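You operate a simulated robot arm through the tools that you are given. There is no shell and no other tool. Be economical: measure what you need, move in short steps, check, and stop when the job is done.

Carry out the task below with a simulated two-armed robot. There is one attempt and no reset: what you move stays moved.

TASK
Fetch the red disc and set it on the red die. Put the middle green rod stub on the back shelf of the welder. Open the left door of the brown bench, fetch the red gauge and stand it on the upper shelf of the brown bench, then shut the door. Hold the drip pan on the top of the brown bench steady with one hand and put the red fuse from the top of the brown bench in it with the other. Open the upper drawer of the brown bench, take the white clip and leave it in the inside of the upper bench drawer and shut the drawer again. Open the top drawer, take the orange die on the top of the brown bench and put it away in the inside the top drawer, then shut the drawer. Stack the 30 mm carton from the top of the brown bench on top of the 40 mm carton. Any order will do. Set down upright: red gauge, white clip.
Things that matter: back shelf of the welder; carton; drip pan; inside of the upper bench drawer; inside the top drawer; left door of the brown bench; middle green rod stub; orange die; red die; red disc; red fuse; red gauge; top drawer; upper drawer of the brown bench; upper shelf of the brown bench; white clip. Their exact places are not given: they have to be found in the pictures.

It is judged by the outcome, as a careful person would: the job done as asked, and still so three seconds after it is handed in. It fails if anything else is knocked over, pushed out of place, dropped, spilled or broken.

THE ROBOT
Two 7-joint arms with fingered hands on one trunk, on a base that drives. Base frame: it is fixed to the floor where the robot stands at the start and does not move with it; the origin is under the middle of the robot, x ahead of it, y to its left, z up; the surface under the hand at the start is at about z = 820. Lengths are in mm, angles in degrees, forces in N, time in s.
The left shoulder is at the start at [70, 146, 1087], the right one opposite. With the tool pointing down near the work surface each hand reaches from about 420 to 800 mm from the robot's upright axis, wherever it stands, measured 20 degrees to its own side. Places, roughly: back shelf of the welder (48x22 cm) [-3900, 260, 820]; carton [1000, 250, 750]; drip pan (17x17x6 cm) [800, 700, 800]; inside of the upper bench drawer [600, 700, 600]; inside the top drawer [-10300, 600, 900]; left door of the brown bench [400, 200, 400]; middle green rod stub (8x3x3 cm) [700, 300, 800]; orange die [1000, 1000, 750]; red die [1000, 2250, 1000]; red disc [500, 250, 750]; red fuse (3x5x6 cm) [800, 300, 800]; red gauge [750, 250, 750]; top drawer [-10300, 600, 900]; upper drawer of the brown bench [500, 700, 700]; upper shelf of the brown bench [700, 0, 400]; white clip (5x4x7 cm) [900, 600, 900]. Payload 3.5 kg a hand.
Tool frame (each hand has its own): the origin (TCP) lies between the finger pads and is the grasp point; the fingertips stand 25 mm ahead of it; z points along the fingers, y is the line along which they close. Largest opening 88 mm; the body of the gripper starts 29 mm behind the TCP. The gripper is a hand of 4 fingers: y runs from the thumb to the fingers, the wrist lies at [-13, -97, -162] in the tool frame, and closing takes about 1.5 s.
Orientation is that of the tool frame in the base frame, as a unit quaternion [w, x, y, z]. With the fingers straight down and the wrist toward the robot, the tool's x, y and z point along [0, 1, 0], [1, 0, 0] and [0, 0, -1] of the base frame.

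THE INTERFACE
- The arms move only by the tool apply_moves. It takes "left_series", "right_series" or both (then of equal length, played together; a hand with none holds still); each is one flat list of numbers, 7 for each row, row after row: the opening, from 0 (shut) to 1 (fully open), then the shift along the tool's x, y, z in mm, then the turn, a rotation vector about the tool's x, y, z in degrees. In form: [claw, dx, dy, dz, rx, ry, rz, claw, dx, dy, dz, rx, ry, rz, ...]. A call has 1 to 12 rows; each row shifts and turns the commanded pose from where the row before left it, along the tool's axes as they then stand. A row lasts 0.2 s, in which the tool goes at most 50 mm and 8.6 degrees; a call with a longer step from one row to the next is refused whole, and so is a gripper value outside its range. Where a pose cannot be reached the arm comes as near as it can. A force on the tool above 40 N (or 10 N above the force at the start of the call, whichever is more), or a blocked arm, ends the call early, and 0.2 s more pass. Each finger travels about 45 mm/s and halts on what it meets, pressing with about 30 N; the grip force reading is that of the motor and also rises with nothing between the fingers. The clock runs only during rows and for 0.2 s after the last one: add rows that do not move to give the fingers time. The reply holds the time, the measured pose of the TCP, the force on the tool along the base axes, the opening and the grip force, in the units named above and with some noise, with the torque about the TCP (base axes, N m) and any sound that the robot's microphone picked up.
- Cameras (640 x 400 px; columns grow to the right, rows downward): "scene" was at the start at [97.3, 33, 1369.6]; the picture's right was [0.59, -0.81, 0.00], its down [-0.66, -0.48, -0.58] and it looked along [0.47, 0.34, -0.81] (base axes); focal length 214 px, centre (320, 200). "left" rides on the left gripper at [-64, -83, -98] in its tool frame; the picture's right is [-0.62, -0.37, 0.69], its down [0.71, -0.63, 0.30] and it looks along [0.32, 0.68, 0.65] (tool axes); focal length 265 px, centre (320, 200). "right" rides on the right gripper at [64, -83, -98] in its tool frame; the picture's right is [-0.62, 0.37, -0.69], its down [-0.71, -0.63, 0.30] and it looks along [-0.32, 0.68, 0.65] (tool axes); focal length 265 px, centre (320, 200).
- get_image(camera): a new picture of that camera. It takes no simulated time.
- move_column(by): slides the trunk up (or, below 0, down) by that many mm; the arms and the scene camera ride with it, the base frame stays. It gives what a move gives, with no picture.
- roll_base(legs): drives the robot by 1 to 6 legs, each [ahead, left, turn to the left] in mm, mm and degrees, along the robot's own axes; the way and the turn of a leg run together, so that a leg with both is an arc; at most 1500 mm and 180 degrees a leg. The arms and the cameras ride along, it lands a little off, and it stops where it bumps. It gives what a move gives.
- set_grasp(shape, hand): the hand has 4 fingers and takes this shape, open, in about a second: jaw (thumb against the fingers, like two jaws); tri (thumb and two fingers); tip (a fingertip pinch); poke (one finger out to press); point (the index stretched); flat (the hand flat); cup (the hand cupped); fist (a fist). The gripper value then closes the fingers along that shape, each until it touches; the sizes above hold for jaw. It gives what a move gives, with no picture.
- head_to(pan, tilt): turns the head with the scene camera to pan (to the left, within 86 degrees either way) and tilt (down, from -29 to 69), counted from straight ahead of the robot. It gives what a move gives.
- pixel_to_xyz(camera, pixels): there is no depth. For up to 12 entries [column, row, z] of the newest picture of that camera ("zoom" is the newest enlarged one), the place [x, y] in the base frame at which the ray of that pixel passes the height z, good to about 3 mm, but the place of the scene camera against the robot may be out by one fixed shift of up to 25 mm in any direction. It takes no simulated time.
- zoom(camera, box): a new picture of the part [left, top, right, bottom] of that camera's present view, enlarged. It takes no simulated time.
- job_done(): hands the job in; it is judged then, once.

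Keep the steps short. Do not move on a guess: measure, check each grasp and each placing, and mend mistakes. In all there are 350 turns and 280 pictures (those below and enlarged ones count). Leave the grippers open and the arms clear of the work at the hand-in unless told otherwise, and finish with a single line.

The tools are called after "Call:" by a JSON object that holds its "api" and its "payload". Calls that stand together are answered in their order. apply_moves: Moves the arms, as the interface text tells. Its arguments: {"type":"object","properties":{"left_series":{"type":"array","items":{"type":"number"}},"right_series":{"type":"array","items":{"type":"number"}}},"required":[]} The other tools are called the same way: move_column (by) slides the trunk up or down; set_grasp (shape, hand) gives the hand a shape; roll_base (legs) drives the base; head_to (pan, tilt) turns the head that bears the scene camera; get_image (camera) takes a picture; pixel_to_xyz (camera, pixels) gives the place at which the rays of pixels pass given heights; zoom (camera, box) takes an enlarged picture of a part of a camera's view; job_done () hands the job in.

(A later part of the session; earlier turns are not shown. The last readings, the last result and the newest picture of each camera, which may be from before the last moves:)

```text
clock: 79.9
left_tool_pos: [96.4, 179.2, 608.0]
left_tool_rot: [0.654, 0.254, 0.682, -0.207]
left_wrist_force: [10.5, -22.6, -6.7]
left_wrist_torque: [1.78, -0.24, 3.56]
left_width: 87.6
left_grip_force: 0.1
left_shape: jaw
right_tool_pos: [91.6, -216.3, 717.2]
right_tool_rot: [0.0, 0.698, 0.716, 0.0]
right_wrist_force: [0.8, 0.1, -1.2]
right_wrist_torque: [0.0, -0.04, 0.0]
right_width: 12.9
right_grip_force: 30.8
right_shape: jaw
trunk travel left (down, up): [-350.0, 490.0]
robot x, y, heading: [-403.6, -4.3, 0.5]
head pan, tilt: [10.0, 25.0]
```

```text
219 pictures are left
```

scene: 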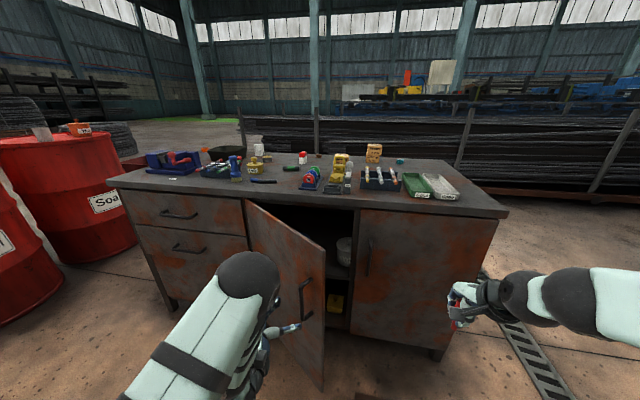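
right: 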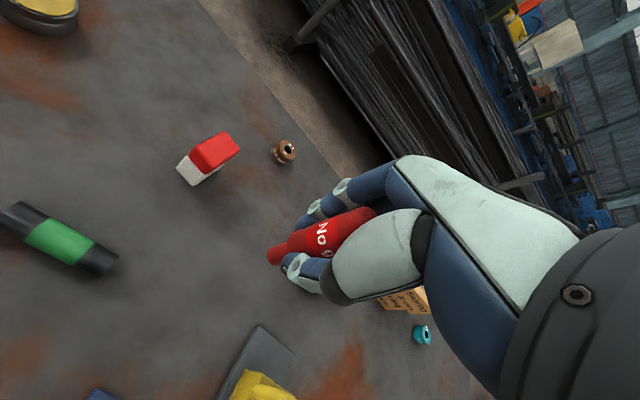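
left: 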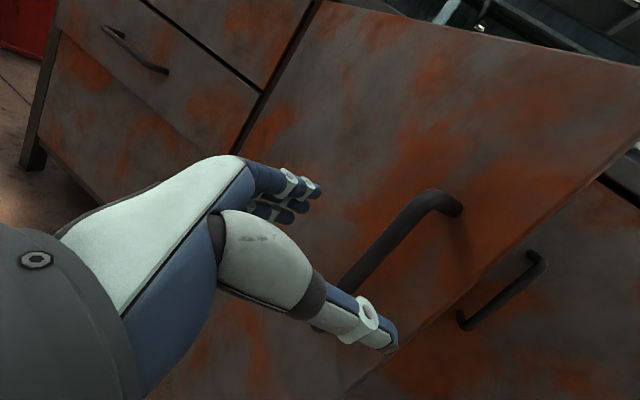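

Clear of the handle. I move the left hand to the right, turning it straight again, so it can go around the door's edge.

Call:
{"api": "apply_moves", "payload": {"left_series": [1, 0, -30, 0, 0, 0, 0, 1, 0, -35, -5, -7, 0, 0, 1, 0, -40, -8, -7, 0, 0, 1, 0, -40, -5, -7, 0, 0, 1, 0, -40, 0, -7, 0, 0, 1, 0, -10, 0, -7, 0, 0, 1, 0, 0, 0, 0, 0, 0]}}

Call:
{"api": "get_image", "payload": {"camera": "scene"}}

```text
clock: 81.5
left_tool_pos: [89.5, 188.2, 679.5]
left_tool_rot: [0.692, 0.11, 0.711, -0.059]
left_wrist_force: [-0.2, -0.3, 0.4]
left_wrist_torque: [0.0, -0.02, 0.03]
left_width: 87.7
left_grip_force: 0.1
left_shape: jaw
left hand out of reach, approached as far as the arm can: row 3, 4, 5, 6
right_tool_pos: [92.1, -217.6, 717.5]
right_tool_rot: [-0.001, 0.697, 0.717, 0.001]
right_wrist_force: [-0.2, 0.8, -0.2]
right_wrist_torque: [0.0, 0.03, -0.01]
right_width: 13.2
right_grip_force: 29.8
right_shape: jaw
trunk travel left (down, up): [-350.0, 490.0]
robot x, y, heading: [-401.0, -1.9, 0.4]
head pan, tilt: [10.0, 25.0]
```

```text
218 pictures are left
```

scene: 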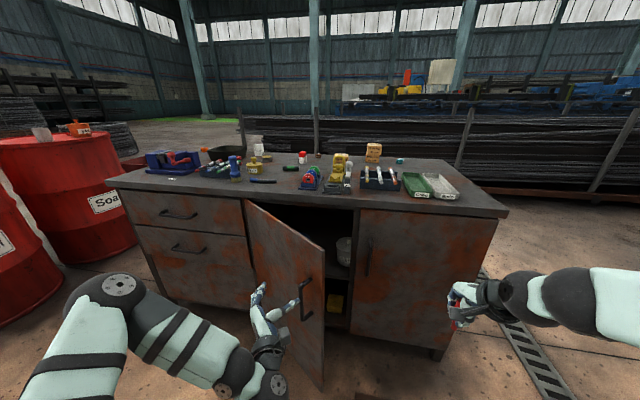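

I'll open the door the rest of the way from above: trunk up, left hand pointing down, with fingers dipping behind the door's top edge. First raise and re-orient.

Call:
{"api": "move_column", "payload": {"by": 300}}

Call:
{"api": "apply_moves", "payload": {"left_series": [1, 0, 0, 0, 0, 8.3, 0, 1, 0, 0, 0, 0, 8.3, 0, 1, 0, 0, 0, 0, 8.3, 0, 1, 0, 0, 0, 0, 8.3, 0, 1, 0, 0, 0, 0, 8.3, 0, 1, 0, 0, 0, 0, 8.3, 0, 1, 0, 0, 0, 0, 8.3, 0, 1, 0, 0, 0, 0, 8.3, 0, 1, 0, 0, 0, 0, 8.3, 0, 1, 0, 0, 0, 0, 8.3, 0, 1, 0, 0, 0, 0, 7, 0]}}

```text
clock: 84.5
left_tool_pos: [89.2, 186.7, 979.0]
left_tool_rot: [0.691, 0.111, 0.711, -0.059]
left_wrist_force: [0.2, 0.2, 0.3]
left_wrist_torque: [-0.01, 0.0, -0.01]
left_width: 87.8
left_grip_force: 0.2
left_shape: jaw
right_tool_pos: [92.7, -216.3, 1017.6]
right_tool_rot: [0.0, 0.697, 0.717, 0.0]
right_wrist_force: [-0.3, 0.3, -1.2]
right_wrist_torque: [0.02, 0.05, 0.02]
right_width: 13.0
right_grip_force: 30.1
right_shape: jaw
trunk travel left (down, up): [-650.0, 190.0]
robot x, y, heading: [-403.6, -5.3, 0.7]
head pan, tilt: [10.0, 25.0]
```

```text
clock: 86.9
left_tool_pos: [84.9, 238.1, 922.1]
left_tool_rot: [0.335, 0.135, 0.932, -0.019]
left_wrist_force: [0.1, 0.0, 0.1]
left_wrist_torque: [-0.02, 0.01, 0.01]
left_width: 88.1
left_grip_force: 0.1
left_shape: jaw
left hand out of reach, approached as far as the arm can: row 4, 5, 6, 7, 8, 9, 10, 11
right_tool_pos: [92.5, -217.7, 1017.2]
right_tool_rot: [-0.001, 0.697, 0.717, 0.0]
right_wrist_force: [-0.6, -0.2, -0.9]
right_wrist_torque: [0.0, -0.01, 0.0]
right_width: 13.0
right_grip_force: 29.9
right_shape: jaw
trunk travel left (down, up): [-650.0, 190.0]
robot x, y, heading: [-400.5, -4.3, 0.6]
head pan, tilt: [10.0, 25.0]
```

Call:
{"api": "apply_moves", "payload": {"left_series": [1, -24, 40, -3, 0, 0, 0, 1, -24, 40, -3, 0, 0, 0, 1, 0, 0, 0, 2.79, 3.12, 7.04, 1, 0, 0, 0, 2.79, 3.12, 7.04, 1, 0, 0, 0, 2.79, 3.12, 7.04, 1, 0, 0, 0, 2.79, 3.12, 7.04, 1, 0, 0, 0, 2.79, 3.12, 7.04, 1, 0, 0, 0, 2.79, 3.12, 7.04, 1, 0, 0, 0, 2.79, 3.12, 7.04, 1, 0, 0, 0, 2.79, 3.12, 7.04, 1, 0, 0, 0, 2.79, 3.12, 7.04, 1, 0, 0, 0, 2.79, 3.12, 7.04]}}

Call:
{"api": "get_image", "payload": {"camera": "scene"}}

```text
clock: 89.5
left_tool_pos: [75.8, 132.0, 911.2]
left_tool_rot: [0.002, 0.705, 0.71, 0.006]
left_wrist_force: [-0.2, 0.6, -0.2]
left_wrist_torque: [-0.01, 0.01, 0.0]
left_width: 87.9
left_grip_force: 0.0
left_shape: jaw
left hand out of reach, approached as far as the arm can: row 7, 8, 9, 10, 11, 12
right_tool_pos: [93.0, -217.1, 1018.6]
right_tool_rot: [0.0, 0.697, 0.717, 0.0]
right_wrist_force: [0.4, -0.2, -0.8]
right_wrist_torque: [0.03, 0.03, 0.02]
right_width: 13.1
right_grip_force: 29.6
right_shape: jaw
trunk travel left (down, up): [-650.0, 190.0]
robot x, y, heading: [-401.8, -2.1, 0.5]
head pan, tilt: [10.0, 25.0]
```

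```text
217 pictures are left
```

scene: 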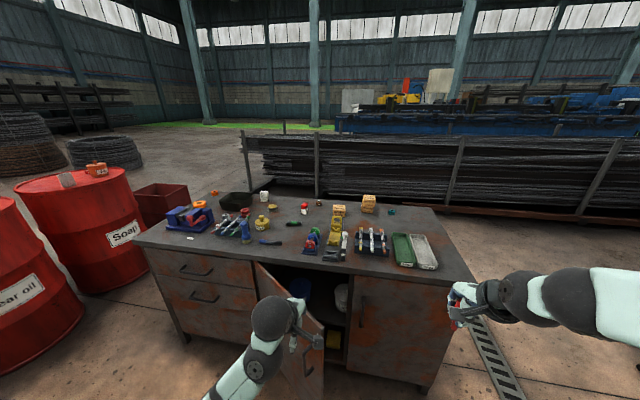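

Left hand points down now at (76,132,911), above the door top. I close it and move over to the inside of the door, then lower to z≈745.

Call:
{"api": "apply_moves", "payload": {"left_series": [0, -15, 40, 0, 0, 0, 0, 0, -15, 40, 0, 0, 0, 0, 0, -15, 40, 0, 0, 0, 0, 0, -15, 40, 0, 0, 0, 0, 0, 0, 0, 40, 0, 0, 0, 0, 0, 0, 45, 0, 0, 0, 0, 0, 0, 45, 0, 0, 0, 0, 0, 0, 36, 0, 0, 0, 0, 0, 0, 0, 0, 0, 0]}}

Call:
{"api": "get_image", "payload": {"camera": "scene"}}

Call:
{"api": "get_image", "payload": {"camera": "left"}}

```text
clock: 91.5
left_tool_pos: [197.3, 30.2, 743.0]
left_tool_rot: [0.002, 0.707, 0.708, 0.001]
left_wrist_force: [-0.6, 0.6, -0.4]
left_wrist_torque: [0.01, -0.01, 0.02]
left_width: 0.2
left_grip_force: 30.0
left_shape: jaw
left hand out of reach, approached as far as the arm can: row 1, 2, 3, 4, 7
right_tool_pos: [91.6, -217.3, 1018.2]
right_tool_rot: [-0.001, 0.698, 0.716, 0.0]
right_wrist_force: [0.0, 0.3, -0.4]
right_wrist_torque: [0.03, -0.02, 0.0]
right_width: 13.1
right_grip_force: 30.3
right_shape: jaw
trunk travel left (down, up): [-650.0, 190.0]
robot x, y, heading: [-404.6, -1.4, 0.7]
head pan, tilt: [10.0, 25.0]
```

```text
216 pictures are left
```

scene: 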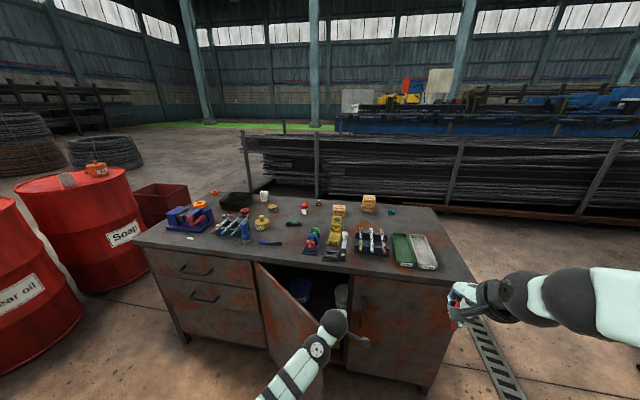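

```text
215 pictures are left
```

left: 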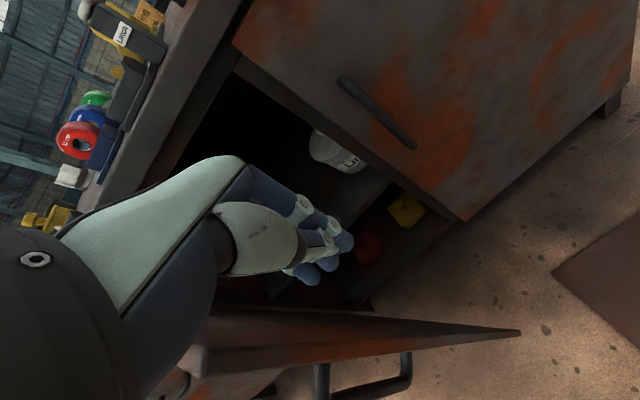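

The hand is inside the door (door at the bottom of the left view). I push it open along its arc.

Call:
{"api": "apply_moves", "payload": {"left_series": [0, 30, 20, 0, 0, 0, 0, 0, 30, 20, 0, 0, 0, 0, 0, 29, -33, 0, 0, 0, 0, 0, 29, -33, 0, 0, 0, 0, 0, 34, -27, 0, 0, 0, 0, 0, 34, -27, 0, 0, 0, 0, 0, 0, 0, 0, 0, 0, 0]}}

Call:
{"api": "get_image", "payload": {"camera": "left"}}

Call:
{"api": "get_image", "payload": {"camera": "scene"}}

```text
clock: 93.1
left_tool_pos: [118.4, 216.5, 742.3]
left_tool_rot: [0.001, 0.706, 0.708, 0.0]
left_wrist_force: [-0.9, -0.7, 0.5]
left_wrist_torque: [0.01, 0.02, -0.01]
left_width: 0.1
left_grip_force: 30.2
left_shape: jaw
right_tool_pos: [93.5, -218.2, 1016.9]
right_tool_rot: [-0.002, 0.698, 0.716, 0.0]
right_wrist_force: [-0.8, -0.6, -0.7]
right_wrist_torque: [0.05, 0.03, 0.03]
right_width: 13.2
right_grip_force: 29.8
right_shape: jaw
trunk travel left (down, up): [-650.0, 190.0]
robot x, y, heading: [-401.7, -5.3, 0.7]
head pan, tilt: [10.0, 25.0]
```

```text
214 pictures are left
```

left: 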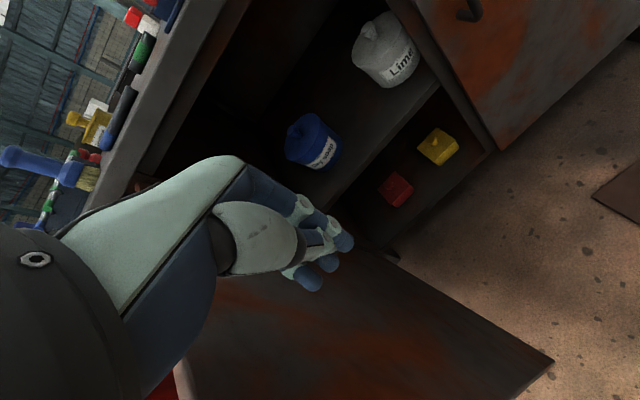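

```text
213 pictures are left
```

scene: 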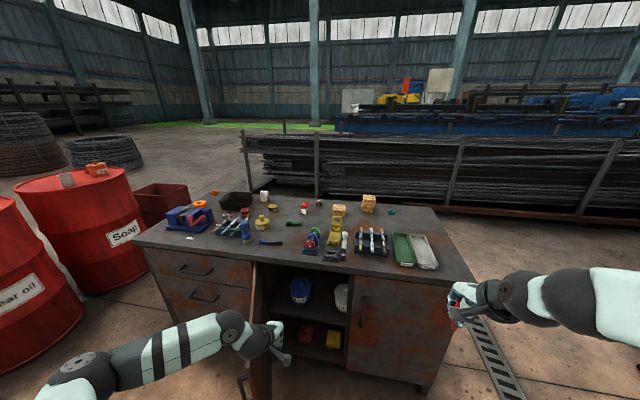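

Going well; continue the push to ~95°.

Call:
{"api": "apply_moves", "payload": {"left_series": [0, 41, -17, 0, 0, 0, 0, 0, 41, -17, 0, 0, 0, 0, 0, 43, -6, 0, 0, 0, 0, 0, 43, -6, 0, 0, 0, 0, 0, 43, 0, 0, 0, 0, 0, 0, 30, 0, 0, 0, 0, 0, 0, 0, 0, 0, 0, 0, 0]}}

Call:
{"api": "get_image", "payload": {"camera": "left"}}

Call:
{"api": "get_image", "payload": {"camera": "scene"}}

```text
clock: 94.7
left_tool_pos: [71.5, 460.7, 740.0]
left_tool_rot: [0.002, 0.707, 0.707, 0.0]
left_wrist_force: [0.6, -0.6, -0.2]
left_wrist_torque: [0.0, -0.02, 0.02]
left_width: 0.0
left_grip_force: 30.5
left_shape: jaw
right_tool_pos: [92.9, -218.5, 1017.2]
right_tool_rot: [0.0, 0.697, 0.717, 0.0]
right_wrist_force: [0.2, 0.2, -1.5]
right_wrist_torque: [-0.01, 0.04, 0.01]
right_width: 13.2
right_grip_force: 30.0
right_shape: jaw
trunk travel left (down, up): [-650.0, 190.0]
robot x, y, heading: [-403.3, -2.9, 0.6]
head pan, tilt: [10.0, 25.0]
```

```text
212 pictures are left
```

left: 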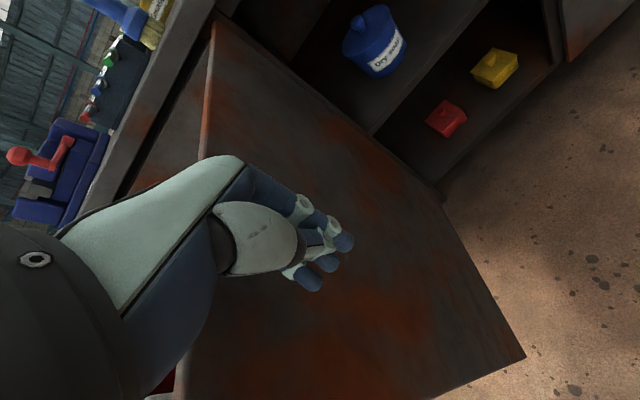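

```text
211 pictures are left
```

scene: 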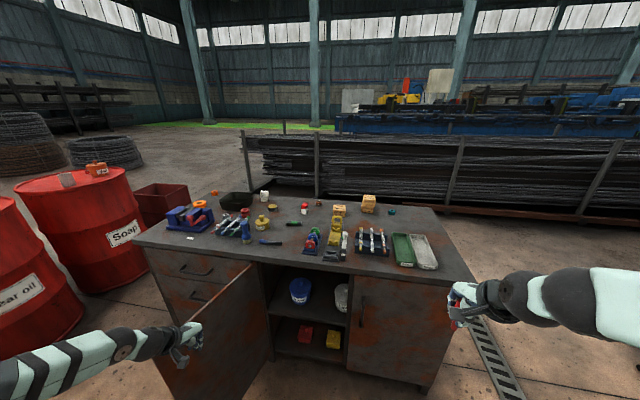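

Door is open. I look at the inside shelves.

Call:
{"api": "zoom", "payload": {"camera": "scene", "box": [240, 250, 370, 370]}}

Call:
{"api": "pixel_to_xyz", "payload": {"camera": "scene", "pixels": [[300, 303, 460], [300, 303, 480], [300, 303, 500], [310, 324, 400], [310, 324, 440], [310, 324, 480], [310, 324, 500], [341, 311, 460], [341, 311, 480]]}}

```text
3.33 times, centred on (305, 310) of scene
```

zoom: 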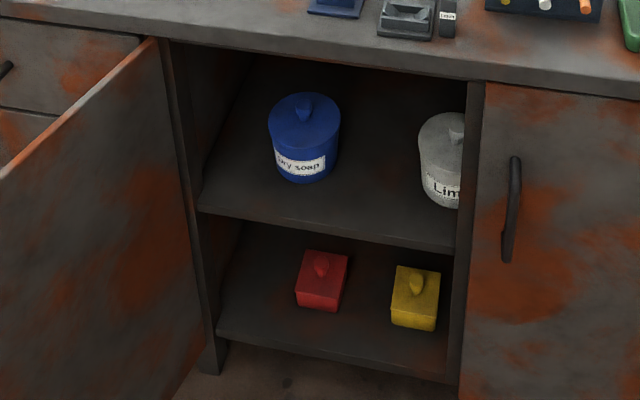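

```text
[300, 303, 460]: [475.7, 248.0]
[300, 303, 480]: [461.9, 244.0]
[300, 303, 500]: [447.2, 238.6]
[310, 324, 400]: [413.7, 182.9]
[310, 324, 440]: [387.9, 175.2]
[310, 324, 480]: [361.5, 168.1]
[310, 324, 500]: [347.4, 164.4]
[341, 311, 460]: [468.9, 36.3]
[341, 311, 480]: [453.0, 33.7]
```

Shelf at z≈420; a free spot between the blue and white buckets at y≈150, near the front. I raise and retract the left hand, move the base, lower the trunk 200 and set the right hand in front of the opening.

Call:
{"api": "apply_moves", "payload": {"left_series": [0, 0, 0, -48, 0, 0, 0, 0, 0, 0, -48, 0, 0, 0, 0, 0, 0, -48, 0, 0, 0, 0, 0, 0, -48, 0, 0, 0, 0, 0, 0, -48, 0, 0, 0, 0, 0, -20, -45, 0, 0, 0, 1, 0, -30, -30, 0, 0, 0]}}

Call:
{"api": "roll_base", "payload": {"legs": [[150, 50, 0]]}}

Call:
{"api": "move_column", "payload": {"by": -200}}

Call:
{"api": "apply_moves", "payload": {"right_series": [0, 40, 0, 25, 0, 0, 0, 0, 40, 0, 25, 0, 0, 0, 0, 40, 0, 25, 0, 0, 0, 0, 40, 0, 25, 0, 0, 0, 0, 40, 0, 25, 0, 0, 0, 0, 40, 0, 25, 0, 0, 0, 0, 40, 0, 25, 0, 0, 0, 0, 30, 0, 35, 0, 0, 0, 0, 0, 0, 45, 0, 0, 0, 0, 0, 0, 45, 0, 0, 0]}}

Call:
{"api": "get_image", "payload": {"camera": "scene"}}

Call:
{"api": "get_image", "payload": {"camera": "right"}}

```text
clock: 96.3
left_tool_pos: [27.3, 457.2, 1056.0]
left_tool_rot: [0.002, 0.707, 0.707, 0.0]
left_wrist_force: [0.4, -0.4, 0.7]
left_wrist_torque: [0.01, -0.01, -0.02]
left_width: 86.2
left_grip_force: 0.0
left_shape: jaw
left hand out of reach, approached as far as the arm can: row 7
right_tool_pos: [91.6, -218.3, 1017.1]
right_tool_rot: [0.001, 0.698, 0.716, 0.0]
right_wrist_force: [0.1, 0.0, -1.0]
right_wrist_torque: [-0.01, 0.04, 0.0]
right_width: 13.2
right_grip_force: 29.1
right_shape: jaw
trunk travel left (down, up): [-650.0, 190.0]
robot x, y, heading: [-403.8, -4.6, 0.8]
head pan, tilt: [10.0, 25.0]
```

```text
clock: 97.7
left_tool_pos: [179.0, 505.7, 1056.9]
left_tool_rot: [0.003, 0.707, 0.707, 0.001]
left_wrist_force: [0.2, 0.5, 0.0]
left_wrist_torque: [0.03, 0.02, -0.03]
left_width: 87.8
left_grip_force: 0.1
left_shape: jaw
right_tool_pos: [241.9, -167.5, 1018.8]
right_tool_rot: [0.001, 0.698, 0.716, 0.0]
right_wrist_force: [0.2, 0.0, 0.3]
right_wrist_torque: [-0.01, 0.02, 0.01]
right_width: 12.9
right_grip_force: 30.2
right_shape: jaw
trunk travel left (down, up): [-650.0, 190.0]
robot x, y, heading: [-246.9, 46.6, 0.5]
head pan, tilt: [10.0, 25.0]
```

```text
clock: 99.9
left_tool_pos: [180.4, 506.3, 856.4]
left_tool_rot: [0.003, 0.707, 0.707, 0.0]
left_wrist_force: [-0.2, -0.4, 0.9]
left_wrist_torque: [-0.02, -0.01, 0.02]
left_width: 87.6
left_grip_force: 0.0
left_shape: jaw
right_tool_pos: [242.6, -167.0, 817.4]
right_tool_rot: [0.0, 0.698, 0.716, 0.0]
right_wrist_force: [0.8, -0.3, -0.8]
right_wrist_torque: [-0.03, 0.0, -0.02]
right_width: 13.2
right_grip_force: 29.5
right_shape: jaw
trunk travel left (down, up): [-450.0, 390.0]
robot x, y, heading: [-248.3, 44.6, 0.4]
head pan, tilt: [10.0, 25.0]
```

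```text
clock: 102.1
left_tool_pos: [180.7, 506.0, 855.2]
left_tool_rot: [0.003, 0.707, 0.707, 0.0]
left_wrist_force: [0.7, 0.2, 0.5]
left_wrist_torque: [0.0, -0.01, 0.01]
left_width: 87.8
left_grip_force: 0.0
left_shape: jaw
right_tool_pos: [235.8, 141.5, 516.9]
right_tool_rot: [0.001, 0.698, 0.716, 0.0]
right_wrist_force: [-1.2, -0.4, -0.3]
right_wrist_torque: [-0.03, 0.0, -0.03]
right_width: 13.2
right_grip_force: 30.0
right_shape: jaw
trunk travel left (down, up): [-450.0, 390.0]
robot x, y, heading: [-251.2, 50.1, 0.3]
head pan, tilt: [10.0, 25.0]
```

```text
209 pictures are left
```

scene: 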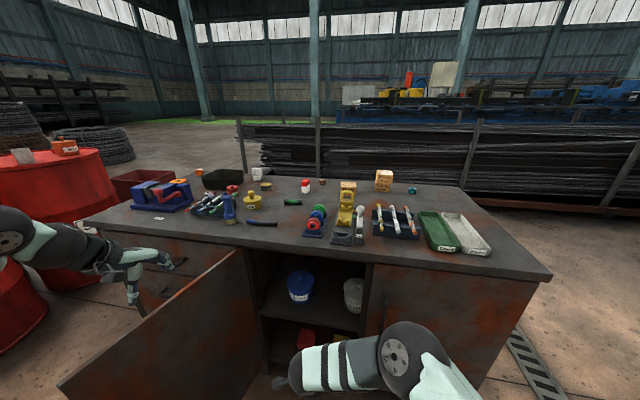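

```text
208 pictures are left
```

right: 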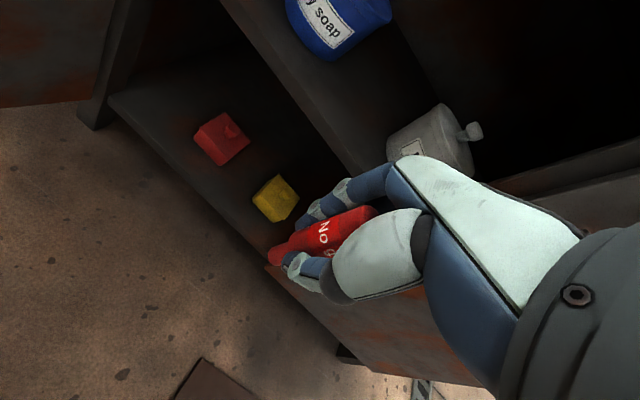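

Call:
{"api": "pixel_to_xyz", "payload": {"camera": "right", "pixels": [[310, 112, 400], [310, 112, 420], [310, 112, 440], [310, 112, 460], [325, 60, 420], [325, 60, 440], [325, 60, 460], [410, 165, 420], [410, 165, 440], [410, 165, 460], [262, 240, 200]]}}

```text
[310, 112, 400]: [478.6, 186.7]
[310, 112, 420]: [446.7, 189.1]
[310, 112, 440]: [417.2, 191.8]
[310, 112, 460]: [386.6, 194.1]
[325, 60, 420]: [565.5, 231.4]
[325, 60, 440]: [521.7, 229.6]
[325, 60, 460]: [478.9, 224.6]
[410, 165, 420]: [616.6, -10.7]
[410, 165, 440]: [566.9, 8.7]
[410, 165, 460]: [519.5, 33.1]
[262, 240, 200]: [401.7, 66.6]
```

Call:
{"api": "zoom", "payload": {"camera": "right", "box": [200, 0, 480, 200]}}

```text
2.00 times, centred on (340, 100) of right
```

zoom: 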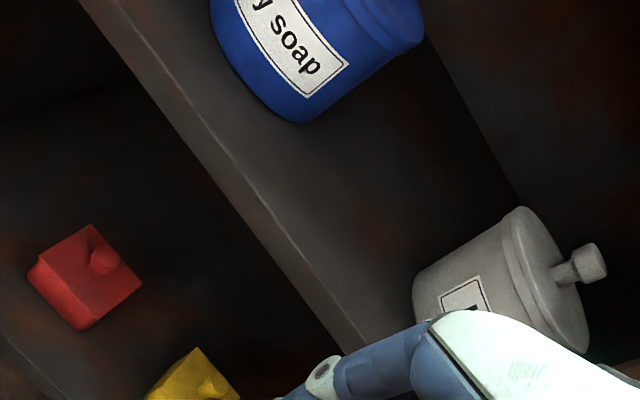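

Call:
{"api": "pixel_to_xyz", "payload": {"camera": "right", "pixels": [[305, 95, 420], [305, 95, 430], [305, 95, 440], [287, 95, 410], [287, 95, 420], [287, 95, 430], [330, 61, 430], [387, 150, 430], [375, 100, 430]]}}

```text
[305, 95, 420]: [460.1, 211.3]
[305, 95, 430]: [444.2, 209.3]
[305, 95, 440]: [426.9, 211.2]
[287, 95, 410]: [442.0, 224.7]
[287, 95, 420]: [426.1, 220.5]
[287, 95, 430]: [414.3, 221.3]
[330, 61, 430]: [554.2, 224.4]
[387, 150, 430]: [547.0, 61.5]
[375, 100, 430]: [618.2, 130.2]
```

Shelf top z≈440, front edge x≈425; buckets begin at x≈530. I raise the left hand first (it would pass over the bench edge), then drive ahead 240.

Call:
{"api": "apply_moves", "payload": {"left_series": [1, 0, 0, -48, 0, 0, 0, 1, 0, 0, -48, 0, 0, 0, 1, 0, 0, -48, 0, 0, 0, 1, 0, 0, -30, 0, 0, 0]}}

Call:
{"api": "roll_base", "payload": {"legs": [[150, 0, 0]]}}

Call:
{"api": "get_image", "payload": {"camera": "right"}}

Call:
{"api": "get_image", "payload": {"camera": "scene"}}

```text
clock: 103.1
left_tool_pos: [193.1, 506.4, 1029.9]
left_tool_rot: [0.002, 0.707, 0.707, 0.0]
left_wrist_force: [0.2, 0.3, 0.5]
left_wrist_torque: [0.0, 0.01, 0.01]
left_width: 87.9
left_grip_force: 0.1
left_shape: jaw
left hand out of reach, approached as far as the arm can: row 1, 2
right_tool_pos: [235.9, 142.3, 517.6]
right_tool_rot: [0.0, 0.699, 0.715, 0.0]
right_wrist_force: [-1.0, 0.3, -0.9]
right_wrist_torque: [-0.03, 0.01, -0.01]
right_width: 13.2
right_grip_force: 29.8
right_shape: jaw
trunk travel left (down, up): [-450.0, 390.0]
robot x, y, heading: [-252.0, 46.6, 0.5]
head pan, tilt: [10.0, 25.0]
```

```text
clock: 104.4
left_tool_pos: [344.3, 508.6, 1026.8]
left_tool_rot: [0.002, 0.707, 0.708, 0.0]
left_wrist_force: [-0.8, -0.7, 0.2]
left_wrist_torque: [0.02, 0.03, 0.0]
left_width: 87.7
left_grip_force: 0.1
left_shape: jaw
right_tool_pos: [386.0, 143.9, 517.4]
right_tool_rot: [0.0, 0.698, 0.716, -0.001]
right_wrist_force: [0.4, -0.1, -0.7]
right_wrist_torque: [-0.02, -0.01, -0.01]
right_width: 13.1
right_grip_force: 30.1
right_shape: jaw
trunk travel left (down, up): [-450.0, 390.0]
robot x, y, heading: [-94.6, 48.7, 0.5]
head pan, tilt: [10.0, 25.0]
```

```text
206 pictures are left
```

right: 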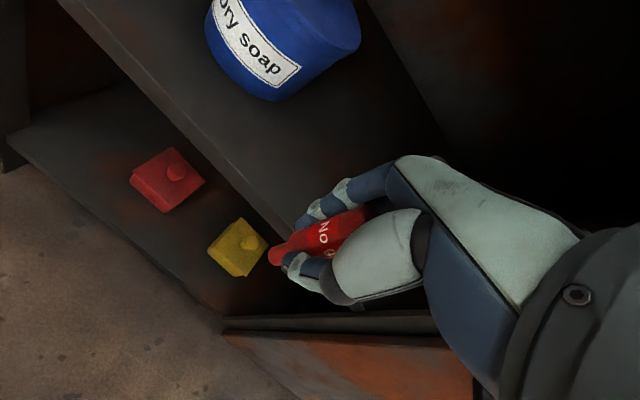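

```text
205 pictures are left
```

scene: 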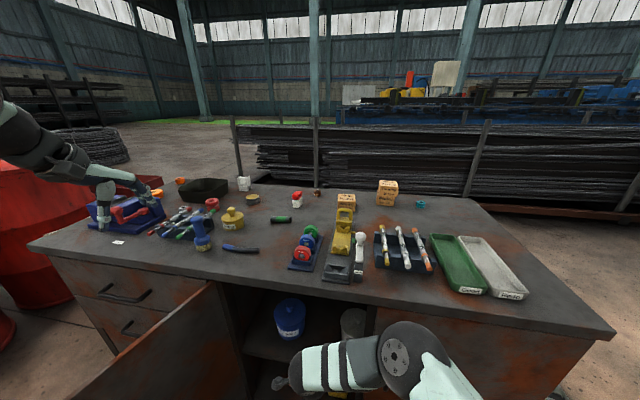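

Call:
{"api": "pixel_to_xyz", "payload": {"camera": "right", "pixels": [[205, 138, 430], [205, 138, 440], [205, 138, 450], [262, 98, 440], [262, 98, 430]]}}

Call:
{"api": "zoom", "payload": {"camera": "right", "box": [100, 40, 380, 260]}}

```text
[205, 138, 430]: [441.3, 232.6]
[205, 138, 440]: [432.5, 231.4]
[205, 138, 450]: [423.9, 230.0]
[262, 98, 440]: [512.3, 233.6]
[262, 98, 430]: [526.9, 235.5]
```

```text
1.82 times, centred on (240, 150) of right
```

zoom: 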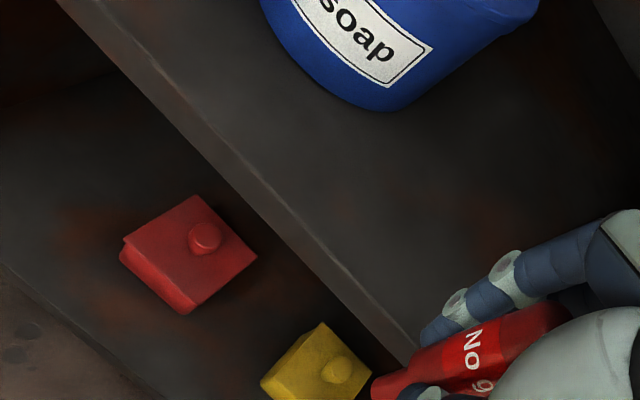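

Call:
{"api": "roll_base", "payload": {"legs": [[100, 0, 0]]}}

Call:
{"api": "get_image", "payload": {"camera": "right"}}

```text
clock: 105.6
left_tool_pos: [444.1, 511.2, 1027.5]
left_tool_rot: [0.003, 0.706, 0.708, 0.0]
left_wrist_force: [0.7, 0.1, -1.0]
left_wrist_torque: [0.0, 0.03, 0.03]
left_width: 87.7
left_grip_force: 0.1
left_shape: jaw
right_tool_pos: [485.4, 145.4, 517.0]
right_tool_rot: [0.0, 0.697, 0.717, 0.0]
right_wrist_force: [-0.1, -0.1, -0.7]
right_wrist_torque: [0.03, 0.05, 0.02]
right_width: 13.2
right_grip_force: 30.5
right_shape: jaw
trunk travel left (down, up): [-450.0, 390.0]
robot x, y, heading: [-0.7, 52.4, 0.6]
head pan, tilt: [10.0, 25.0]
```

```text
203 pictures are left
```

right: 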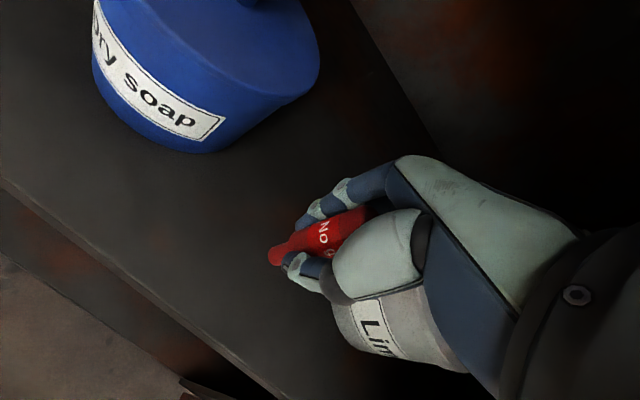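

Good spot. Lower carefully.

Call:
{"api": "apply_moves", "payload": {"right_series": [0, 0, 0, 15, 0, 0, 0, 0, 0, 0, 6, 0, 0, 0, 0, 0, 0, 3, 0, 0, 0, 0, 0, 0, 0, 0, 0, 0]}}

Call:
{"api": "apply_moves", "payload": {"right_series": [0, 0, 0, 2, 0, 0, 0, 0, 0, 0, 2, 0, 0, 0, 0, 0, 0, 0, 0, 0, 0]}}

Call:
{"api": "apply_moves", "payload": {"right_series": [0, 0, 0, 2, 0, 0, 0, 0, 0, 0, 2, 0, 0, 0, 0, 0, 0, 0, 0, 0, 0]}}

```text
clock: 106.6
left_tool_pos: [444.4, 511.5, 1027.6]
left_tool_rot: [0.003, 0.706, 0.708, 0.0]
left_wrist_force: [-0.9, -0.1, 0.4]
left_wrist_torque: [-0.01, 0.0, 0.02]
left_width: 87.4
left_grip_force: 0.0
left_shape: jaw
right_tool_pos: [485.0, 145.4, 493.4]
right_tool_rot: [0.0, 0.697, 0.717, 0.0]
right_wrist_force: [-0.2, -0.2, -0.2]
right_wrist_torque: [0.01, 0.01, 0.0]
right_width: 13.3
right_grip_force: 30.7
right_shape: jaw
trunk travel left (down, up): [-450.0, 390.0]
robot x, y, heading: [2.9, 44.5, 1.0]
head pan, tilt: [10.0, 25.0]
```

```text
clock: 107.4
left_tool_pos: [443.4, 511.3, 1028.2]
left_tool_rot: [0.003, 0.707, 0.707, 0.0]
left_wrist_force: [-0.1, -0.4, 0.6]
left_wrist_torque: [-0.01, -0.04, 0.0]
left_width: 87.7
left_grip_force: 0.1
left_shape: jaw
right_tool_pos: [486.5, 145.5, 488.9]
right_tool_rot: [0.0, 0.697, 0.717, 0.0]
right_wrist_force: [0.2, 0.1, -1.1]
right_wrist_torque: [-0.02, -0.03, 0.01]
right_width: 12.9
right_grip_force: 30.0
right_shape: jaw
trunk travel left (down, up): [-450.0, 390.0]
robot x, y, heading: [2.2, 50.0, 0.5]
head pan, tilt: [10.0, 25.0]
```

```text
clock: 108.2
left_tool_pos: [442.4, 510.5, 1029.7]
left_tool_rot: [0.003, 0.706, 0.708, 0.001]
left_wrist_force: [0.7, 0.2, -1.1]
left_wrist_torque: [-0.01, 0.05, -0.03]
left_width: 87.6
left_grip_force: 0.1
left_shape: jaw
right_tool_pos: [486.0, 146.1, 487.3]
right_tool_rot: [0.0, 0.697, 0.717, 0.001]
right_wrist_force: [-1.6, -0.8, 8.0]
right_wrist_torque: [0.01, -0.03, 0.01]
right_width: 13.3
right_grip_force: 30.1
right_shape: jaw
trunk travel left (down, up): [-450.0, 390.0]
robot x, y, heading: [0.6, 44.6, 0.6]
head pan, tilt: [10.0, 25.0]
```

Contact (8 N). I ease up 1 mm, open, and check that it stands.

Call:
{"api": "apply_moves", "payload": {"right_series": [0.1, 0, 0, -1.5, 0, 0, 0, 0.25, 0, 0, 0, 0, 0, 0, 0.4, 0, 0, 0, 0, 0, 0, 0.6, 0, 0, 0, 0, 0, 0, 0.8, 0, 0, 0, 0, 0, 0, 0.8, 0, 0, 0, 0, 0, 0, 0.8, 0, 0, 0, 0, 0, 0]}}

Call:
{"api": "get_image", "payload": {"camera": "right"}}

```text
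clock: 109.8
left_tool_pos: [443.2, 509.9, 1028.5]
left_tool_rot: [0.002, 0.707, 0.707, 0.0]
left_wrist_force: [-0.1, -0.8, 0.4]
left_wrist_torque: [0.01, -0.01, 0.0]
left_width: 87.5
left_grip_force: 0.0
left_shape: jaw
right_tool_pos: [484.5, 145.7, 488.2]
right_tool_rot: [-0.001, 0.697, 0.717, 0.0]
right_wrist_force: [0.2, 0.2, 0.7]
right_wrist_torque: [0.0, 0.02, 0.0]
right_width: 70.3
right_grip_force: 0.1
right_shape: jaw
trunk travel left (down, up): [-450.0, 390.0]
robot x, y, heading: [-2.0, 48.7, 0.7]
head pan, tilt: [10.0, 25.0]
```

```text
202 pictures are left
```

right: 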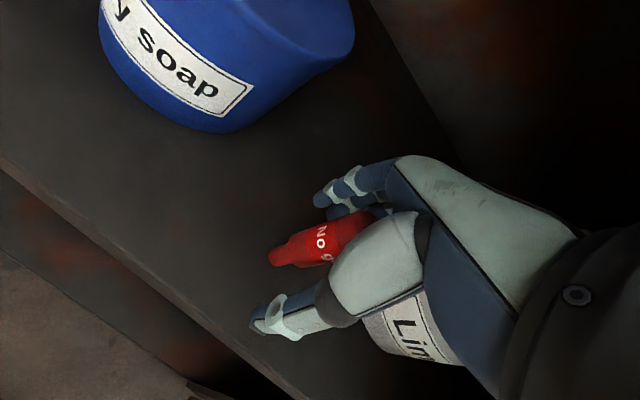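

Call:
{"api": "apply_moves", "payload": {"right_series": [0.8, 0, 0, -20, 0, 0, 0, 0.8, 0, 0, -25, 0, 0, 0, 0.8, 0, 0, -22, 0, 0, 0, 0.8, 0, 0, 0, 0, 0, 0]}}

Call:
{"api": "get_image", "payload": {"camera": "right"}}

```text
clock: 110.8
left_tool_pos: [439.0, 511.1, 1029.9]
left_tool_rot: [0.004, 0.706, 0.708, 0.001]
left_wrist_force: [-0.1, -0.2, 0.1]
left_wrist_torque: [0.01, 0.01, 0.01]
left_width: 87.8
left_grip_force: 0.1
left_shape: jaw
right_tool_pos: [479.1, 146.4, 552.1]
right_tool_rot: [-0.002, 0.694, 0.72, -0.003]
right_wrist_force: [0.3, 0.7, 0.8]
right_wrist_torque: [0.0, -0.03, 0.02]
right_width: 69.9
right_grip_force: 0.0
right_shape: jaw
trunk travel left (down, up): [-450.0, 390.0]
robot x, y, heading: [-2.7, 49.2, 0.8]
head pan, tilt: [10.0, 25.0]
```

```text
201 pictures are left
```

right: 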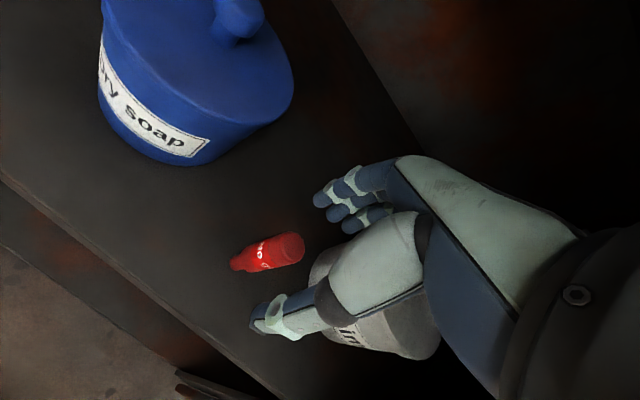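

The gauge stands. I back straight out with the base.

Call:
{"api": "roll_base", "payload": {"legs": [[-280, 0, 0]]}}

Call:
{"api": "get_image", "payload": {"camera": "scene"}}

```text
clock: 111.5
left_tool_pos: [440.1, 511.4, 1029.4]
left_tool_rot: [0.004, 0.706, 0.708, 0.001]
left_wrist_force: [0.1, 0.6, 0.3]
left_wrist_torque: [0.0, 0.02, 0.02]
left_width: 87.9
left_grip_force: 0.0
left_shape: jaw
right_tool_pos: [478.9, 146.7, 551.9]
right_tool_rot: [-0.003, 0.694, 0.72, -0.005]
right_wrist_force: [-0.1, 0.0, -0.5]
right_wrist_torque: [-0.03, 0.02, -0.03]
right_width: 70.0
right_grip_force: 0.1
right_shape: jaw
trunk travel left (down, up): [-450.0, 390.0]
robot x, y, heading: [2.9, 49.7, 0.9]
head pan, tilt: [10.0, 25.0]
stopped in leg 1: the robot was blocked; the commanded pose is now the measured one
```

```text
200 pictures are left
```

scene: 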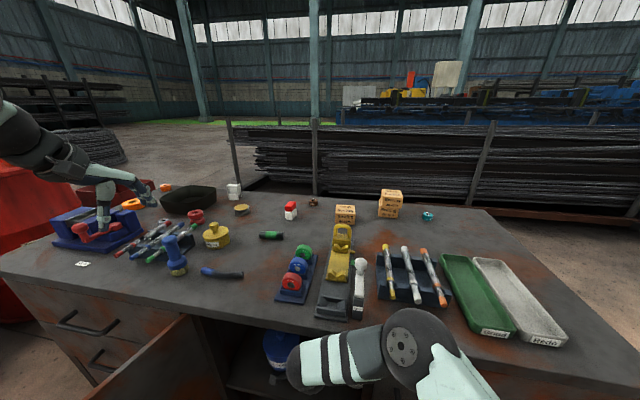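

The wrist seems caught under the bench-top lip. I tilt the hand forward about the TCP, which lowers the wrist by ~50 mm while the fingers stay above the gauge.

Call:
{"api": "apply_moves", "payload": {"right_series": [0.8, 0, 0, 0, -5, 0, 0, 0.8, 0, 0, 0, -5, 0, 0, 0.8, 0, 0, 0, -5, 0, 0, 0.8, 0, 0, 0, -5, 0, 0, 0.8, 0, 0, 0, -5, 0, 0, 0.8, 0, 0, 0, 0, 0, 0]}}

Call:
{"api": "get_image", "payload": {"camera": "right"}}

```text
clock: 112.8
left_tool_pos: [440.9, 512.6, 1028.2]
left_tool_rot: [0.003, 0.706, 0.709, 0.0]
left_wrist_force: [-0.1, -0.3, -0.4]
left_wrist_torque: [-0.03, 0.0, 0.0]
left_width: 87.6
left_grip_force: 0.0
left_shape: jaw
right_tool_pos: [478.2, 148.2, 550.7]
right_tool_rot: [0.147, 0.679, 0.704, 0.151]
right_wrist_force: [0.1, -0.2, 0.0]
right_wrist_torque: [0.0, 0.02, 0.03]
right_width: 70.4
right_grip_force: 0.1
right_shape: jaw
trunk travel left (down, up): [-450.0, 390.0]
robot x, y, heading: [-2.0, 50.6, 0.8]
head pan, tilt: [10.0, 25.0]
```

```text
199 pictures are left
```

right: 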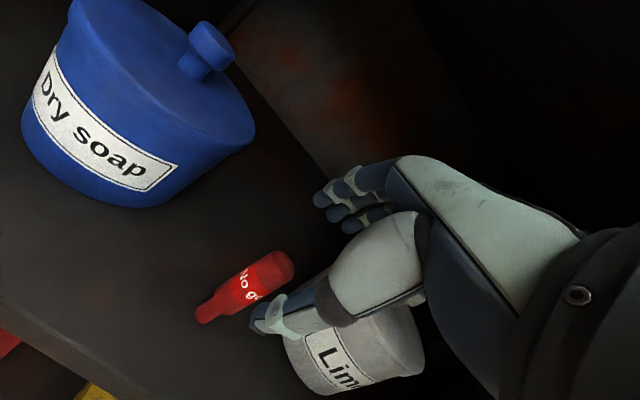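

Call:
{"api": "roll_base", "payload": {"legs": [[-40, 0, 0]]}}

Call:
{"api": "get_image", "payload": {"camera": "right"}}

```text
clock: 113.7
left_tool_pos: [401.8, 510.0, 1028.9]
left_tool_rot: [0.004, 0.706, 0.708, 0.001]
left_wrist_force: [-0.3, 0.3, 0.3]
left_wrist_torque: [-0.03, 0.01, -0.02]
left_width: 87.8
left_grip_force: 0.0
left_shape: jaw
right_tool_pos: [439.2, 144.8, 551.4]
right_tool_rot: [0.148, 0.679, 0.703, 0.152]
right_wrist_force: [0.4, 0.4, 0.6]
right_wrist_torque: [-0.01, 0.0, 0.02]
right_width: 70.4
right_grip_force: 0.0
right_shape: jaw
trunk travel left (down, up): [-450.0, 390.0]
robot x, y, heading: [-40.9, 46.6, 0.6]
head pan, tilt: [10.0, 25.0]
```

```text
198 pictures are left
```

right: 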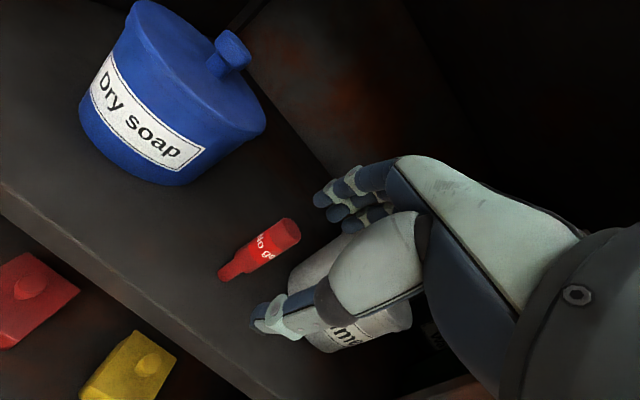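

Call:
{"api": "roll_base", "payload": {"legs": [[-50, 0, 0]]}}

Call:
{"api": "get_image", "payload": {"camera": "right"}}

```text
clock: 114.7
left_tool_pos: [351.9, 509.0, 1028.5]
left_tool_rot: [0.003, 0.707, 0.707, 0.001]
left_wrist_force: [0.5, -0.4, 0.3]
left_wrist_torque: [0.0, 0.02, 0.0]
left_width: 87.8
left_grip_force: 0.0
left_shape: jaw
right_tool_pos: [389.6, 144.3, 551.2]
right_tool_rot: [0.148, 0.679, 0.703, 0.152]
right_wrist_force: [-0.2, 0.1, 0.2]
right_wrist_torque: [0.03, -0.01, 0.0]
right_width: 70.1
right_grip_force: 0.0
right_shape: jaw
trunk travel left (down, up): [-450.0, 390.0]
robot x, y, heading: [-90.4, 47.1, 0.5]
head pan, tilt: [10.0, 25.0]
```

```text
197 pictures are left
```

right: 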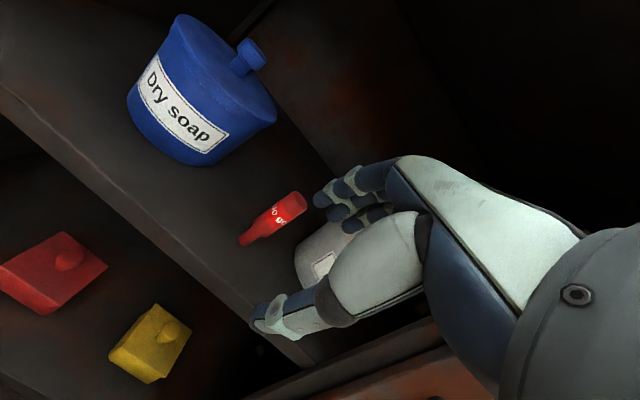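

Gauge stands. Back out fully and raise the trunk again.

Call:
{"api": "roll_base", "payload": {"legs": [[-240, 0, 0]]}}

Call:
{"api": "move_column", "payload": {"by": 200}}

Call:
{"api": "get_image", "payload": {"camera": "scene"}}

```text
clock: 116.4
left_tool_pos: [110.6, 508.8, 1029.5]
left_tool_rot: [0.003, 0.705, 0.709, 0.0]
left_wrist_force: [0.5, 0.2, 0.1]
left_wrist_torque: [-0.03, 0.02, -0.04]
left_width: 87.7
left_grip_force: 0.0
left_shape: jaw
right_tool_pos: [149.0, 143.0, 551.2]
right_tool_rot: [0.148, 0.678, 0.703, 0.151]
right_wrist_force: [-0.3, -0.9, 1.5]
right_wrist_torque: [0.01, -0.01, 0.05]
right_width: 69.8
right_grip_force: 0.1
right_shape: jaw
trunk travel left (down, up): [-450.0, 390.0]
robot x, y, heading: [-327.9, 44.6, 0.8]
head pan, tilt: [10.0, 25.0]
```

```text
clock: 118.6
left_tool_pos: [112.2, 508.8, 1228.8]
left_tool_rot: [0.003, 0.705, 0.709, 0.0]
left_wrist_force: [-1.8, -0.9, -0.3]
left_wrist_torque: [-0.01, -0.02, 0.04]
left_width: 87.8
left_grip_force: 0.1
left_shape: jaw
right_tool_pos: [150.6, 143.4, 749.7]
right_tool_rot: [0.147, 0.678, 0.704, 0.152]
right_wrist_force: [-0.2, -0.5, 0.5]
right_wrist_torque: [-0.02, -0.01, 0.01]
right_width: 70.3
right_grip_force: 0.1
right_shape: jaw
trunk travel left (down, up): [-650.0, 190.0]
robot x, y, heading: [-329.3, 43.7, 0.7]
head pan, tilt: [10.0, 25.0]
```

```text
196 pictures are left
```

scene: 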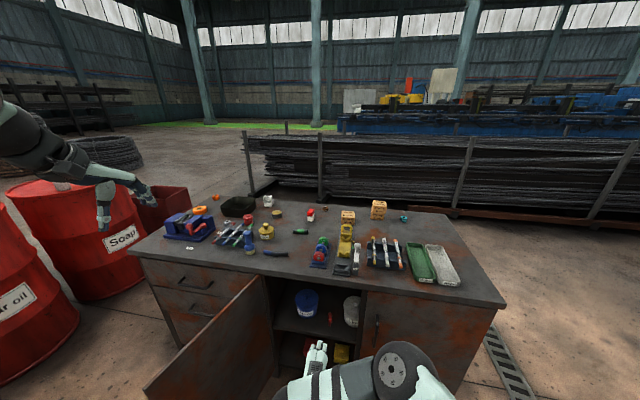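

Call:
{"api": "pixel_to_xyz", "payload": {"camera": "scene", "pixels": [[146, 386, 780], [255, 277, 780], [200, 335, 780]]}}

Call:
{"api": "apply_moves", "payload": {"right_series": [1, -30, 0, -30, 6, 0, 0, 1, -30, 0, -30, 6, 0, 0, 1, -30, 0, -30, 6, 0, 0, 1, -30, 0, -30, 7, 0, 0, 1, -30, 0, -30, 0, 0, 0, 1, -30, 0, -30, 0, 0, 0, 1, -40, 0, -20, 0, 0, 0, 1, -40, 0, -20, 0, 0, 0, 1, -40, 0, 0, 0, 0, 0], "left_series": [0, 30, 0, 35, 0, 0, 0, 0, 30, 0, 35, 0, 0, 0, 0, 0, 0, 45, 0, 0, 0, 0, 0, 0, 45, 0, 0, 0, 0, 0, 0, 45, 0, 0, 0, 0, 0, 0, 45, 0, 0, 0, 0, 0, 0, 45, 0, 0, 0, 0, 0, 0, 45, 0, 0, 0, 0, 0, 0, 30, 0, 0, 0]}}

Call:
{"api": "get_image", "payload": {"camera": "scene"}}

```text
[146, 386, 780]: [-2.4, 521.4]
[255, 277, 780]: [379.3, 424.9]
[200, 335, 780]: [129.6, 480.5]
```

```text
clock: 120.6
left_tool_pos: [112.4, 565.3, 859.8]
left_tool_rot: [0.002, 0.705, 0.709, 0.001]
left_wrist_force: [-1.0, -0.4, -0.9]
left_wrist_torque: [0.03, 0.0, -0.01]
left_width: 0.0
left_grip_force: 29.4
left_shape: jaw
right_tool_pos: [130.6, -158.0, 965.4]
right_tool_rot: [-0.003, 0.694, 0.72, -0.004]
right_wrist_force: [0.5, -0.5, 0.4]
right_wrist_torque: [0.0, -0.01, -0.02]
right_width: 87.8
right_grip_force: 0.1
right_shape: jaw
trunk travel left (down, up): [-650.0, 190.0]
robot x, y, heading: [-328.3, 46.7, 0.7]
head pan, tilt: [10.0, 25.0]
```

```text
195 pictures are left
```

scene: 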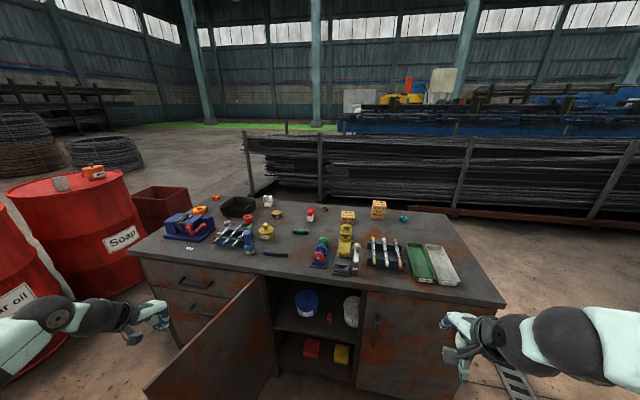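

Door is at ~104°. I lower the left hand outside it and sweep it closed along the arc.

Call:
{"api": "apply_moves", "payload": {"left_series": [0, 0, 0, 40, 0, 0, 0, 0, 0, 0, 40, 0, 0, 0, 0, 0, 0, 36, 0, 0, 0, 0, -38, 8, 0, 0, 0, 0, 0, -36, -10, 0, 0, 0, 0, 0, -36, -10, 0, 0, 0, 0, 0, -40, -1, 0, 0, 0, 0, 0, -40, -1, 0, 0, 0, 0, 0, -38, 10, 0, 0, 0, 0, 0, -38, 10, 0, 0, 0, 0]}}

Call:
{"api": "get_image", "payload": {"camera": "scene"}}

```text
clock: 122.8
left_tool_pos: [120.8, 299.5, 744.3]
left_tool_rot: [0.002, 0.705, 0.709, 0.001]
left_wrist_force: [0.4, 0.0, -1.0]
left_wrist_torque: [0.0, 0.02, 0.01]
left_width: 0.1
left_grip_force: 30.4
left_shape: jaw
right_tool_pos: [132.0, -158.8, 966.1]
right_tool_rot: [-0.004, 0.694, 0.72, -0.004]
right_wrist_force: [-0.4, -0.6, -0.1]
right_wrist_torque: [0.0, -0.01, 0.0]
right_width: 87.5
right_grip_force: 0.0
right_shape: jaw
trunk travel left (down, up): [-650.0, 190.0]
robot x, y, heading: [-332.9, 43.2, 0.6]
head pan, tilt: [10.0, 25.0]
```

```text
194 pictures are left
```

scene: 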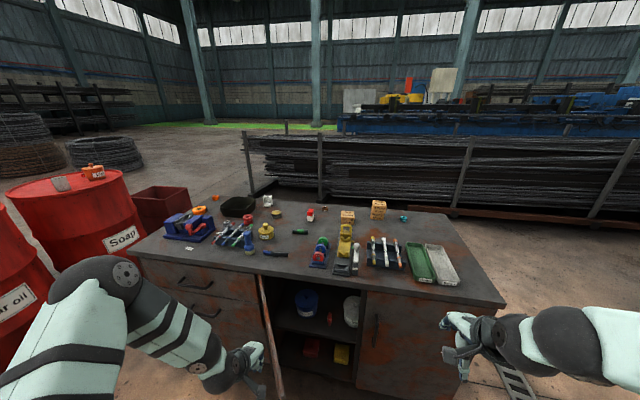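

Call:
{"api": "apply_moves", "payload": {"left_series": [0, -35, 17, 0, 0, 0, 0, 0, -35, 18, 0, 0, 0, 0, 0, -29, 27, 0, 0, 0, 0, 0, -29, 27, 0, 0, 0, 0, 0, -20, 34, 0, 0, 0, 0, 0, -20, 34, 0, 0, 0, 0, 0, -8, 20, 0, 0, 0, 0, 0, -8, 20, 0, 0, 0, 0, 0, 0, 10, 0, 0, 0, 0, 0, 0, 10, 0, 0, 0, 0]}}

Call:
{"api": "get_image", "payload": {"camera": "scene"}}

```text
clock: 125.0
left_tool_pos: [337.3, 117.3, 744.3]
left_tool_rot: [0.002, 0.705, 0.709, 0.001]
left_wrist_force: [-0.3, 0.1, -0.3]
left_wrist_torque: [0.03, 0.02, 0.0]
left_width: 0.3
left_grip_force: 29.6
left_shape: jaw
right_tool_pos: [130.8, -158.2, 967.1]
right_tool_rot: [-0.003, 0.693, 0.721, -0.005]
right_wrist_force: [-0.2, -0.4, 0.3]
right_wrist_torque: [0.02, -0.02, -0.01]
right_width: 87.9
right_grip_force: 0.1
right_shape: jaw
trunk travel left (down, up): [-650.0, 190.0]
robot x, y, heading: [-329.7, 43.2, 0.8]
head pan, tilt: [10.0, 25.0]
```

```text
193 pictures are left
```

scene: 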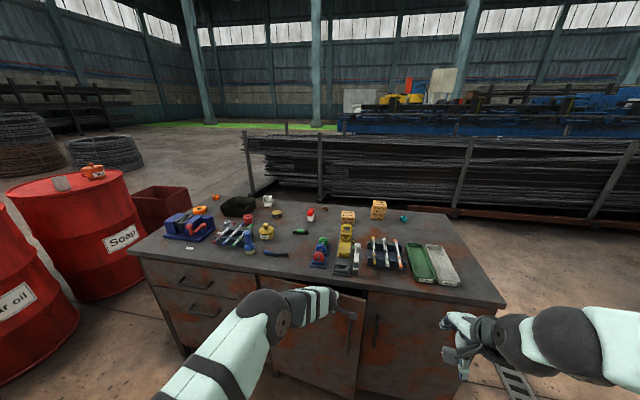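

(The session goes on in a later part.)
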